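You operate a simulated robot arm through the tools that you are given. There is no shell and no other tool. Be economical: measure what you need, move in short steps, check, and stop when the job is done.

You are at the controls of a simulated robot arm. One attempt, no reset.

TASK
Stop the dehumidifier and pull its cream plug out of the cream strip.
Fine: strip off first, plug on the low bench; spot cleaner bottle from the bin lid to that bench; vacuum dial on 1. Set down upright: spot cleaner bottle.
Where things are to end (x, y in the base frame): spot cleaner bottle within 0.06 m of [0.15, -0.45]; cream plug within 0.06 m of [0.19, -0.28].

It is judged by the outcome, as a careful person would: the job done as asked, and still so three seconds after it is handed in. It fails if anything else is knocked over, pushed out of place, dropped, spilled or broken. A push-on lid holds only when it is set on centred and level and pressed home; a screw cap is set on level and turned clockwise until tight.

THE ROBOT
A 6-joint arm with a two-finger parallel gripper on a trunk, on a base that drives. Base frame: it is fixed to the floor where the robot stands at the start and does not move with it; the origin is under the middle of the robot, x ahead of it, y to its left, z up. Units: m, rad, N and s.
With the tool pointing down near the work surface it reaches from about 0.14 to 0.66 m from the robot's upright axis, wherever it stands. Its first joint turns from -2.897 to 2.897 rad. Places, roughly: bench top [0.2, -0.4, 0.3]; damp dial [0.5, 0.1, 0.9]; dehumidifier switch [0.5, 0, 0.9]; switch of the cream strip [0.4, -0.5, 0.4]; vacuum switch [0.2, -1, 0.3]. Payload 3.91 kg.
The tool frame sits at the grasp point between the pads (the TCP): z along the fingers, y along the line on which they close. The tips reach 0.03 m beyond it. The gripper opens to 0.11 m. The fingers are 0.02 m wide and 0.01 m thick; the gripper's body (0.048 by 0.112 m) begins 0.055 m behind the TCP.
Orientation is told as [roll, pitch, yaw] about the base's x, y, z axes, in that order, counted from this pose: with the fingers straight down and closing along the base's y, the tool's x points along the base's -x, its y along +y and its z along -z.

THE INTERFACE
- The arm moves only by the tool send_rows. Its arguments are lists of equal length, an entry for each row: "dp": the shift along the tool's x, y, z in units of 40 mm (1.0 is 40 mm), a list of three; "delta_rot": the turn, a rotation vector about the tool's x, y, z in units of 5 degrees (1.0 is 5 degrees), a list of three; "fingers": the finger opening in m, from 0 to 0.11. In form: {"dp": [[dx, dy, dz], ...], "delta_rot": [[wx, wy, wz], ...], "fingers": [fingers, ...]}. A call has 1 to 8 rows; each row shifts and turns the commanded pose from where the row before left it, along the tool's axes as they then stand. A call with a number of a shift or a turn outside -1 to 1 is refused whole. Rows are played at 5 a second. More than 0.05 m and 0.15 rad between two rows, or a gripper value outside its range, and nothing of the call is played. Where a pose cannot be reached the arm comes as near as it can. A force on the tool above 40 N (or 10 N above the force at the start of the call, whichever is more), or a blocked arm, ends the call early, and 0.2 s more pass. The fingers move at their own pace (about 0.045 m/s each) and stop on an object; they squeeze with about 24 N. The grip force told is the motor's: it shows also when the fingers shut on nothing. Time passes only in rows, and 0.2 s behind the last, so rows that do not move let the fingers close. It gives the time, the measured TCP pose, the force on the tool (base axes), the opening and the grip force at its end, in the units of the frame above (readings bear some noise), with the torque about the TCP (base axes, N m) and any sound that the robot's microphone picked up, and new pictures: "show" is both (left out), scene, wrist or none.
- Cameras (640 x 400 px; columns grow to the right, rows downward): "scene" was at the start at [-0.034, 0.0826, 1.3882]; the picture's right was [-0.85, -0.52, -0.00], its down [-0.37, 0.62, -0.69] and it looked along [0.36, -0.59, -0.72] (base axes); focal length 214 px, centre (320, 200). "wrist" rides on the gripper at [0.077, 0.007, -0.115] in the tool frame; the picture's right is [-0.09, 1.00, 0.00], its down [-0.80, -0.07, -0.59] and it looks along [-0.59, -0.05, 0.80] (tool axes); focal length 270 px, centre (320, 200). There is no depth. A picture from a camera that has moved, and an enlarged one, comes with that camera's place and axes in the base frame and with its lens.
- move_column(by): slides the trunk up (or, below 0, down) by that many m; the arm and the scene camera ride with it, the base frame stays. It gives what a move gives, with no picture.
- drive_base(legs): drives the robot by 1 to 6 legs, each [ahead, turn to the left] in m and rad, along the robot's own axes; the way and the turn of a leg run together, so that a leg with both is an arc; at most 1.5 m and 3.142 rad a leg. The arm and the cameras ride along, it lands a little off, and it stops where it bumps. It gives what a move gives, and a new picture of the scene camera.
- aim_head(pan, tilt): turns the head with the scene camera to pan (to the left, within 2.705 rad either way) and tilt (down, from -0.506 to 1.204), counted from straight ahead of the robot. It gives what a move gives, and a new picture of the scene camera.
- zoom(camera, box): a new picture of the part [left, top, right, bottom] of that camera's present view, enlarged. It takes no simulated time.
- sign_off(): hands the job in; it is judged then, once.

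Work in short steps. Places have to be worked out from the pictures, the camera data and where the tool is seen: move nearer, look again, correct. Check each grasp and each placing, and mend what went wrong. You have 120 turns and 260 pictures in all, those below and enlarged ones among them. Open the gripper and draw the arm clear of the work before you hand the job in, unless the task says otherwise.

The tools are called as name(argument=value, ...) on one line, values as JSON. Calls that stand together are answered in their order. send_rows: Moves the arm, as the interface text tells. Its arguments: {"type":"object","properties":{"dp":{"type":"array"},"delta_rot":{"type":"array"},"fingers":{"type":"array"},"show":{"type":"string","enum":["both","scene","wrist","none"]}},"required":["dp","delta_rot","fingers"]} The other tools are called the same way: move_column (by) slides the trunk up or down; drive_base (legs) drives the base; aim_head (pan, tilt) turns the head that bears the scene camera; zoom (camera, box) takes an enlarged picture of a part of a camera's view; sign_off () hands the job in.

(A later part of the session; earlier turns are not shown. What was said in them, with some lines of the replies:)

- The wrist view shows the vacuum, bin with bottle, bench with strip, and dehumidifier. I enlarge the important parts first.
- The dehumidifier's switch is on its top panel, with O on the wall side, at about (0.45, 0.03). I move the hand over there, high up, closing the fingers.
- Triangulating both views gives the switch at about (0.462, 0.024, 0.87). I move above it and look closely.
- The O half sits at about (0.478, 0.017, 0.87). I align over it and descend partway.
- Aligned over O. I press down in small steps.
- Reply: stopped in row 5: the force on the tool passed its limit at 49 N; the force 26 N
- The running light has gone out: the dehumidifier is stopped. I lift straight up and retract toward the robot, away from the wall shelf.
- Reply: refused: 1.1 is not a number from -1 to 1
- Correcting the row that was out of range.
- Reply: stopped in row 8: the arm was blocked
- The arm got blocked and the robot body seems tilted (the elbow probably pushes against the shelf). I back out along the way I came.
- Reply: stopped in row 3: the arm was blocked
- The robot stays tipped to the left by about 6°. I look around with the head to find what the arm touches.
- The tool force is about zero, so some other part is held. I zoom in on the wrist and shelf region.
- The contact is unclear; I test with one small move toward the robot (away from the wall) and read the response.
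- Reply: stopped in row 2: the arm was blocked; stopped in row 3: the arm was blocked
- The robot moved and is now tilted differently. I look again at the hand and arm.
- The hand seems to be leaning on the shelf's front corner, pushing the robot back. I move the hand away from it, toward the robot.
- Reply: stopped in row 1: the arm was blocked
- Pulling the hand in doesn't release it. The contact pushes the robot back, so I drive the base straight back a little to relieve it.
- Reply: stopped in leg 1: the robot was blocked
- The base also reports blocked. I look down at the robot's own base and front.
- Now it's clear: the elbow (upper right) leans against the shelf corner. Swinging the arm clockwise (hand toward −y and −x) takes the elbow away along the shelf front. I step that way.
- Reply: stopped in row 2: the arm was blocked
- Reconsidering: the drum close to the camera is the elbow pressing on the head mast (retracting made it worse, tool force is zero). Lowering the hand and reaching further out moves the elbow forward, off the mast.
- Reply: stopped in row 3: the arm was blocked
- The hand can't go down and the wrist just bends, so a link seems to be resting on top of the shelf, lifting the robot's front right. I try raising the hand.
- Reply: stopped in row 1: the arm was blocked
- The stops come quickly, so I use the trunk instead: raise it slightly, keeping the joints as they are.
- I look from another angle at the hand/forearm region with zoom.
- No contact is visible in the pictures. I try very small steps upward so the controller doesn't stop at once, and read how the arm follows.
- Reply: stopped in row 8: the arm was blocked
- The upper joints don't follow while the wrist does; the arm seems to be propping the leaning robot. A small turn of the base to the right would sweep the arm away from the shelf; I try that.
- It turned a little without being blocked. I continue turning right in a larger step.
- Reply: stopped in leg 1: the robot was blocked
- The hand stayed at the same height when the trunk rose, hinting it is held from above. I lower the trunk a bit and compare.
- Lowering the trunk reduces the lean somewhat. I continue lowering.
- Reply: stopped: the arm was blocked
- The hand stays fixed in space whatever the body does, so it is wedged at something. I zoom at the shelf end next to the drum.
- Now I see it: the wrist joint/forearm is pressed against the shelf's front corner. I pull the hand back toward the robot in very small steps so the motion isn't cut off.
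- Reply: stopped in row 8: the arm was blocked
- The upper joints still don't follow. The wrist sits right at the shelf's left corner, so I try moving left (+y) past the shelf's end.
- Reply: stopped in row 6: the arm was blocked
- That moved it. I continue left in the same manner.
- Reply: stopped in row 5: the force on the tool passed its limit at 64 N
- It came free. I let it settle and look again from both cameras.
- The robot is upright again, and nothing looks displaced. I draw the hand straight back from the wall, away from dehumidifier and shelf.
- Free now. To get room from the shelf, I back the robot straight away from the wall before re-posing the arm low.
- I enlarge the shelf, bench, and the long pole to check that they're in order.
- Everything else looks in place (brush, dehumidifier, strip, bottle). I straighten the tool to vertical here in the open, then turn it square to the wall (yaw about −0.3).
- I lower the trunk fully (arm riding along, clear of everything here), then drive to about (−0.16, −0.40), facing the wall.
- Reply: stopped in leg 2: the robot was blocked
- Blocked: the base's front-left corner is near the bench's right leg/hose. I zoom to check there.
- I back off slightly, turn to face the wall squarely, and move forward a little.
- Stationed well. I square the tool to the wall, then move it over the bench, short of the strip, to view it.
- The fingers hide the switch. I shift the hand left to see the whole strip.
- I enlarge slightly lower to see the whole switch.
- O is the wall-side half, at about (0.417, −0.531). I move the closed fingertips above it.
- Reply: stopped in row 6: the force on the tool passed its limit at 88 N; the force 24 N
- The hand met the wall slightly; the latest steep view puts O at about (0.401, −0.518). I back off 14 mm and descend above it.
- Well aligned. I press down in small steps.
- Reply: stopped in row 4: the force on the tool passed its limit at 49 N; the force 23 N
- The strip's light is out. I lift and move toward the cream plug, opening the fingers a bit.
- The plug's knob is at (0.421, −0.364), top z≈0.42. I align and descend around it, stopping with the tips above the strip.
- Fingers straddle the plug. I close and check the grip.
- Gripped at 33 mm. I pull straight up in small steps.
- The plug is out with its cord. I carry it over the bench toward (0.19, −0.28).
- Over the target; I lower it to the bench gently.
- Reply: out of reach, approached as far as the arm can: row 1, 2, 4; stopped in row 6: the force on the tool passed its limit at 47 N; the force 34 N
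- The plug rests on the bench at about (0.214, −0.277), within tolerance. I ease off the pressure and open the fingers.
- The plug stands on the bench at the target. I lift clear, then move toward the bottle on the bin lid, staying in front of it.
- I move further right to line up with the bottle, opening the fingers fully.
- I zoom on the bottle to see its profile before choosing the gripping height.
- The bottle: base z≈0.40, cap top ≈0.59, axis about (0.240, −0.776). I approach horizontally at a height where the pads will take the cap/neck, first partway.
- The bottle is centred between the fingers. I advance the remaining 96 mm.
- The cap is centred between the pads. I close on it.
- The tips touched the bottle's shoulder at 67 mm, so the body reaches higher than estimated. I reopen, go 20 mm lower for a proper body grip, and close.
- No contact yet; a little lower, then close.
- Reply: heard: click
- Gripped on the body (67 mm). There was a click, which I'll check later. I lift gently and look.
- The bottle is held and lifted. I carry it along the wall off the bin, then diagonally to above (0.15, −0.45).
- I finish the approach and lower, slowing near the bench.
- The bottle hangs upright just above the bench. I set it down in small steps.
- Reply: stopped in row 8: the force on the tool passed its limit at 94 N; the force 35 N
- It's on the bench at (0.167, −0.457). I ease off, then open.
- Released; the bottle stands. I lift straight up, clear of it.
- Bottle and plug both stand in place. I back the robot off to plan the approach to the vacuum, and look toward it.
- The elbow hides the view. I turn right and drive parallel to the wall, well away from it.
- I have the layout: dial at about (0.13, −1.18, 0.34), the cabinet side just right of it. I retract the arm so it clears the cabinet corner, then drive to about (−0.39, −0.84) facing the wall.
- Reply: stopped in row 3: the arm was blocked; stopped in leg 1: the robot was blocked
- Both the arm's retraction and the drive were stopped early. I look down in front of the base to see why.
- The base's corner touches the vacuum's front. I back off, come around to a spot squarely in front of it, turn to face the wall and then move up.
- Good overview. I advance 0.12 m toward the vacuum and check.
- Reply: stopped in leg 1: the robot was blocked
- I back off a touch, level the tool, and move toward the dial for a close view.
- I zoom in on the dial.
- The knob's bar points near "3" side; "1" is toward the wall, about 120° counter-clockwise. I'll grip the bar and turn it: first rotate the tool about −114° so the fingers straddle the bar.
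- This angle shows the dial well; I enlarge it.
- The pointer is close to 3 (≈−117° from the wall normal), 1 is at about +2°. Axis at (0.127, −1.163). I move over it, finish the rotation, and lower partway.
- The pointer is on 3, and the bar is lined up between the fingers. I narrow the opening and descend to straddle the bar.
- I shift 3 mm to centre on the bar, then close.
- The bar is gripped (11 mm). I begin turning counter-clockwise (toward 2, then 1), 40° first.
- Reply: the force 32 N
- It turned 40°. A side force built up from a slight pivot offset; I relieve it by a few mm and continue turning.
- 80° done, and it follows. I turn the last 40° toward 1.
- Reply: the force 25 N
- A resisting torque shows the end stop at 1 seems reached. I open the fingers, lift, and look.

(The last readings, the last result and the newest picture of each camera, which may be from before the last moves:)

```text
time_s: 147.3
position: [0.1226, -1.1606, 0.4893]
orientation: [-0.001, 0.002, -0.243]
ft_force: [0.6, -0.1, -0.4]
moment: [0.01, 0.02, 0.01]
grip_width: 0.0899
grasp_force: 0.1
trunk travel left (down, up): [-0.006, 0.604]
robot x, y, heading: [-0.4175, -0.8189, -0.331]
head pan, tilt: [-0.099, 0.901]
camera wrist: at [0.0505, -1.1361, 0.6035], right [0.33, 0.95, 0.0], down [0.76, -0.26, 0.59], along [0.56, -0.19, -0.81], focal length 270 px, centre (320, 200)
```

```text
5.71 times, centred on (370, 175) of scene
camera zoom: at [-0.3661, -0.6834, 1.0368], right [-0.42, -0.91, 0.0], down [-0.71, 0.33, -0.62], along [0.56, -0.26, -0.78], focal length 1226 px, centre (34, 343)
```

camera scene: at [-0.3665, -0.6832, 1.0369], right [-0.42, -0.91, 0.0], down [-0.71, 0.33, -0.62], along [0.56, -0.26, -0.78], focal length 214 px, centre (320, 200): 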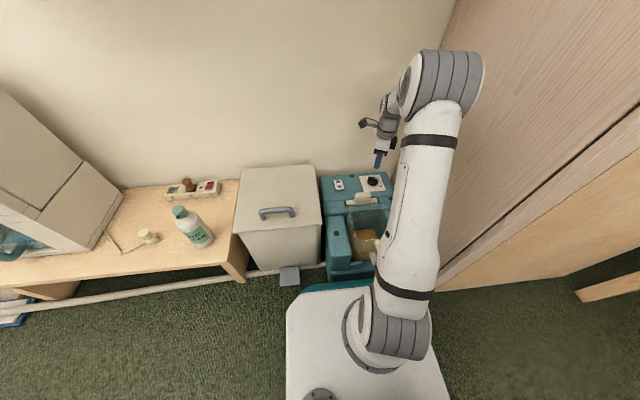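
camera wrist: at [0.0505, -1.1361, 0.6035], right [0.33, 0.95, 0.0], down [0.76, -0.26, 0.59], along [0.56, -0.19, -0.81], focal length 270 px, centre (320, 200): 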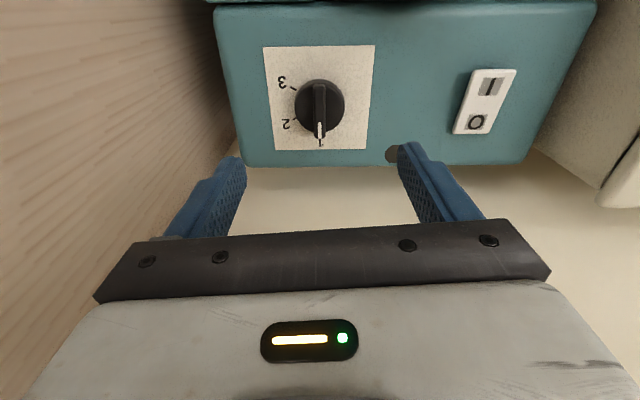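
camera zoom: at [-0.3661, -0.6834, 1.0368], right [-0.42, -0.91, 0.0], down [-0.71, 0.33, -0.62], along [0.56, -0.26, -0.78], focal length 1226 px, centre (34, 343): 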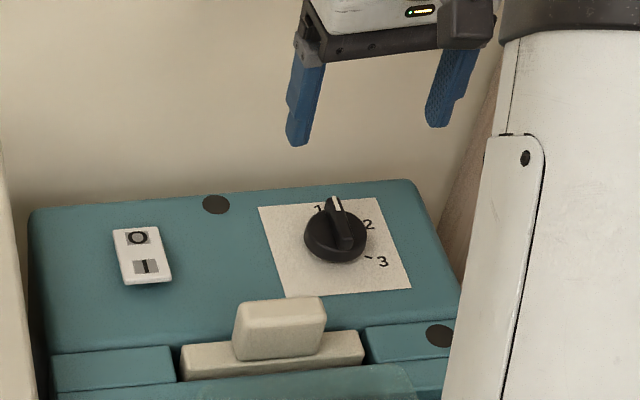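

The dial points at 1. I raise the hand, draw it back, and back the robot away from the vacuum.

send_rows(dp=[[0, 0, -0.9], [0, 0, -0.9], [0, 0, -0.9], [0.9, 0, 0], [0.9, 0, 0], [0.9, 0, 0], [0.9, 0, 0]], delta_rot=[[0, 0, 0], [0, 0, 0], [0, 0, 0], [0, 0, 0], [0, 0, 0], [0, 0, 0], [0, 0, 0]], fingers=[0.09, 0.09, 0.09, 0.09, 0.09, 0.09, 0.09], show="none")

drive_base(legs=[[-0.3, 0]])

aim_head(pan=0.25, tilt=0.55)

zoom(camera="scene", box=[120, 150, 360, 300])

```text
time_s: 148.9
position: [-0.0176, -1.1234, 0.5971]
orientation: [-0.001, -0.001, -0.242]
ft_force: [0.4, -0.1, -0.7]
moment: [0.03, -0.02, 0.02]
grip_width: 0.0898
grasp_force: 0.0
trunk travel left (down, up): [-0.006, 0.604]
robot x, y, heading: [-0.4098, -0.8164, -0.329]
head pan, tilt: [-0.099, 0.901]
```

```text
time_s: 150.9
position: [-0.3015, -1.0293, 0.5956]
orientation: [-0.002, 0.002, -0.246]
ft_force: [0.0, -0.3, -1.3]
moment: [-0.03, -0.06, -0.03]
grip_width: 0.0901
grasp_force: 0.0
trunk travel left (down, up): [-0.006, 0.604]
robot x, y, heading: [-0.693, -0.7217, -0.331]
head pan, tilt: [-0.099, 0.901]
camera scene: at [-0.6486, -0.5866, 1.0369], right [-0.42, -0.91, 0.0], down [-0.71, 0.33, -0.62], along [0.56, -0.26, -0.78], focal length 214 px, centre (320, 200)
```

scene: 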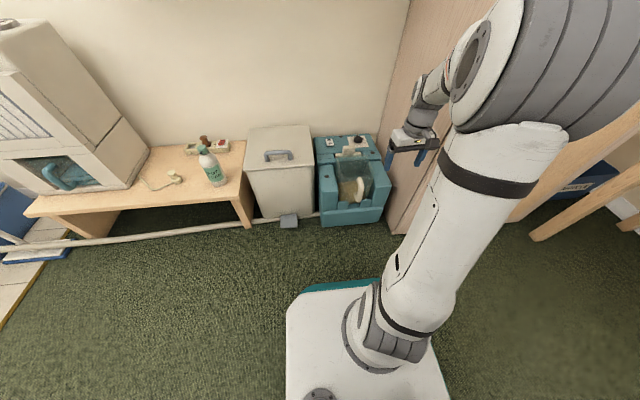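

```text
time_s: 151.8
position: [-0.3007, -1.0292, 0.5962]
orientation: [-0.001, -0.001, -0.246]
ft_force: [0.1, 0.4, 0.8]
moment: [-0.02, -0.05, 0.01]
grip_width: 0.0899
grasp_force: 0.0
trunk travel left (down, up): [-0.006, 0.604]
robot x, y, heading: [-0.6923, -0.719, -0.33]
head pan, tilt: [0.25, 0.55]
camera scene: at [-0.6277, -0.5625, 1.0661], right [-0.08, -1.0, 0.0], down [-0.52, 0.04, -0.85], along [0.85, -0.07, -0.52], focal length 214 px, centre (320, 200)
```

scene: 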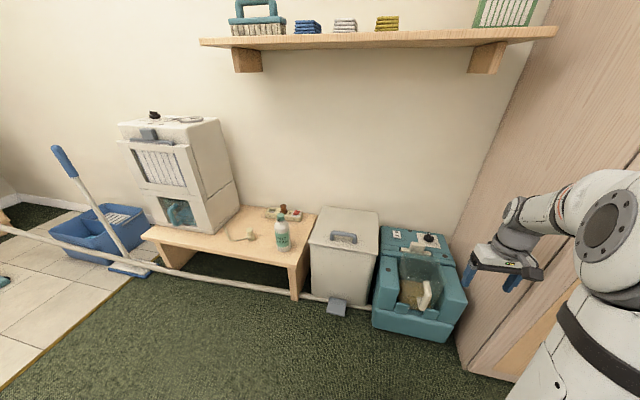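

```text
2.67 times, centred on (240, 225) of scene
camera zoom: at [-0.6277, -0.5625, 1.0661], right [-0.08, -1.0, 0.0], down [-0.52, 0.04, -0.85], along [0.85, -0.07, -0.52], focal length 572 px, centre (533, 133)
```

zoom: 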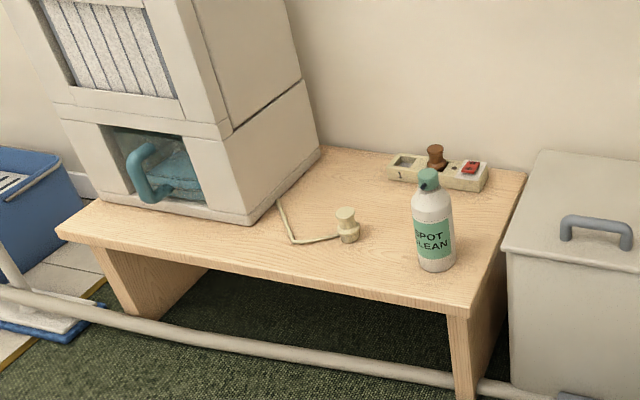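

Everything looks right. I measure the plug's position more exactly, as it should be within 6 cm of (0.19, −0.28).

zoom(camera="scene", box=[220, 200, 320, 270])

aim_head(pan=0.6, tilt=0.6)

zoom(camera="scene", box=[300, 160, 440, 260])

```text
5.71 times, centred on (270, 235) of scene
camera zoom: at [-0.6277, -0.5625, 1.0661], right [-0.08, -1.0, 0.0], down [-0.52, 0.04, -0.85], along [0.85, -0.07, -0.52], focal length 1226 px, centre (606, 0)
```

zoom: 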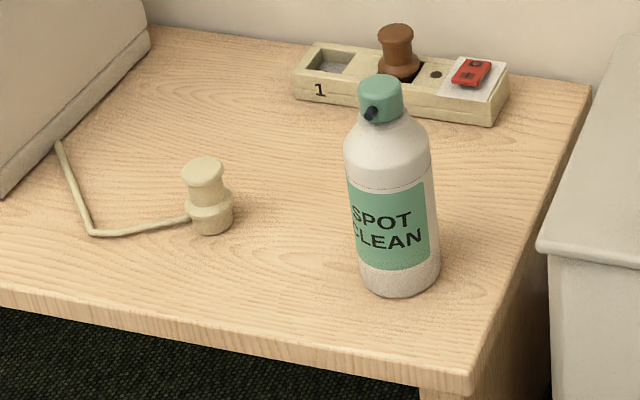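

```text
time_s: 152.6
position: [-0.3018, -1.0289, 0.5978]
orientation: [-0.002, 0.0, -0.247]
ft_force: [0.1, 1.8, 0.4]
moment: [-0.02, 0.02, -0.01]
grip_width: 0.09
grasp_force: 0.0
trunk travel left (down, up): [-0.006, 0.604]
robot x, y, heading: [-0.6985, -0.7256, -0.332]
head pan, tilt: [0.6, 0.6]
camera scene: at [-0.6319, -0.5316, 1.0617], right [0.26, -0.96, 0.0], down [-0.54, -0.15, -0.83], along [0.8, 0.22, -0.56], focal length 214 px, centre (320, 200)
```

scene: 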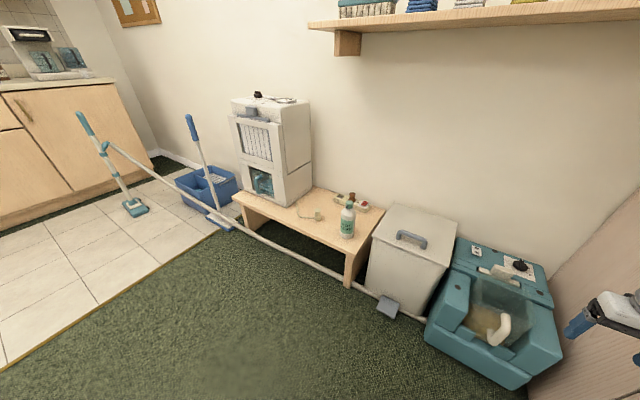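

```text
4.00 times, centred on (370, 210) of scene
camera zoom: at [-0.6319, -0.5316, 1.0617], right [0.26, -0.96, 0.0], down [-0.54, -0.15, -0.83], along [0.8, 0.22, -0.56], focal length 858 px, centre (120, 160)
```

zoom: 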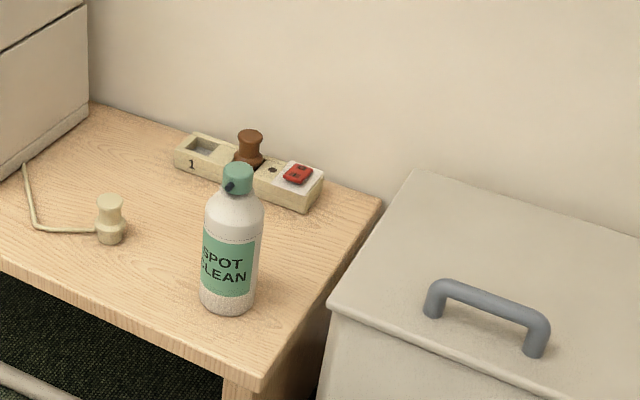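

The measurements agree: plug at about (0.216, −0.28), bottle upright at about (0.167, −0.455), strip and dehumidifier off, dial on 1. The gripper is open and clear, so I hand in.

sign_off()

```text
The job is handed in.
```

The job is handed in:
- **Dehumidifier:** stopped.
- **Strip and plug:** the strip was switched off before the cream plug came out. The plug stands on the low bench about 3 cm from its target.
- **Spot cleaner bottle:** upright on the bench, about 2 cm from its target.
- **Vacuum dial:** on 1.

Early on the arm jammed against the wall shelf and tipped the robot, and the base later bumped the bench and the vacuum. Nothing looks displaced in the last pictures, though they don't show the whole scene.
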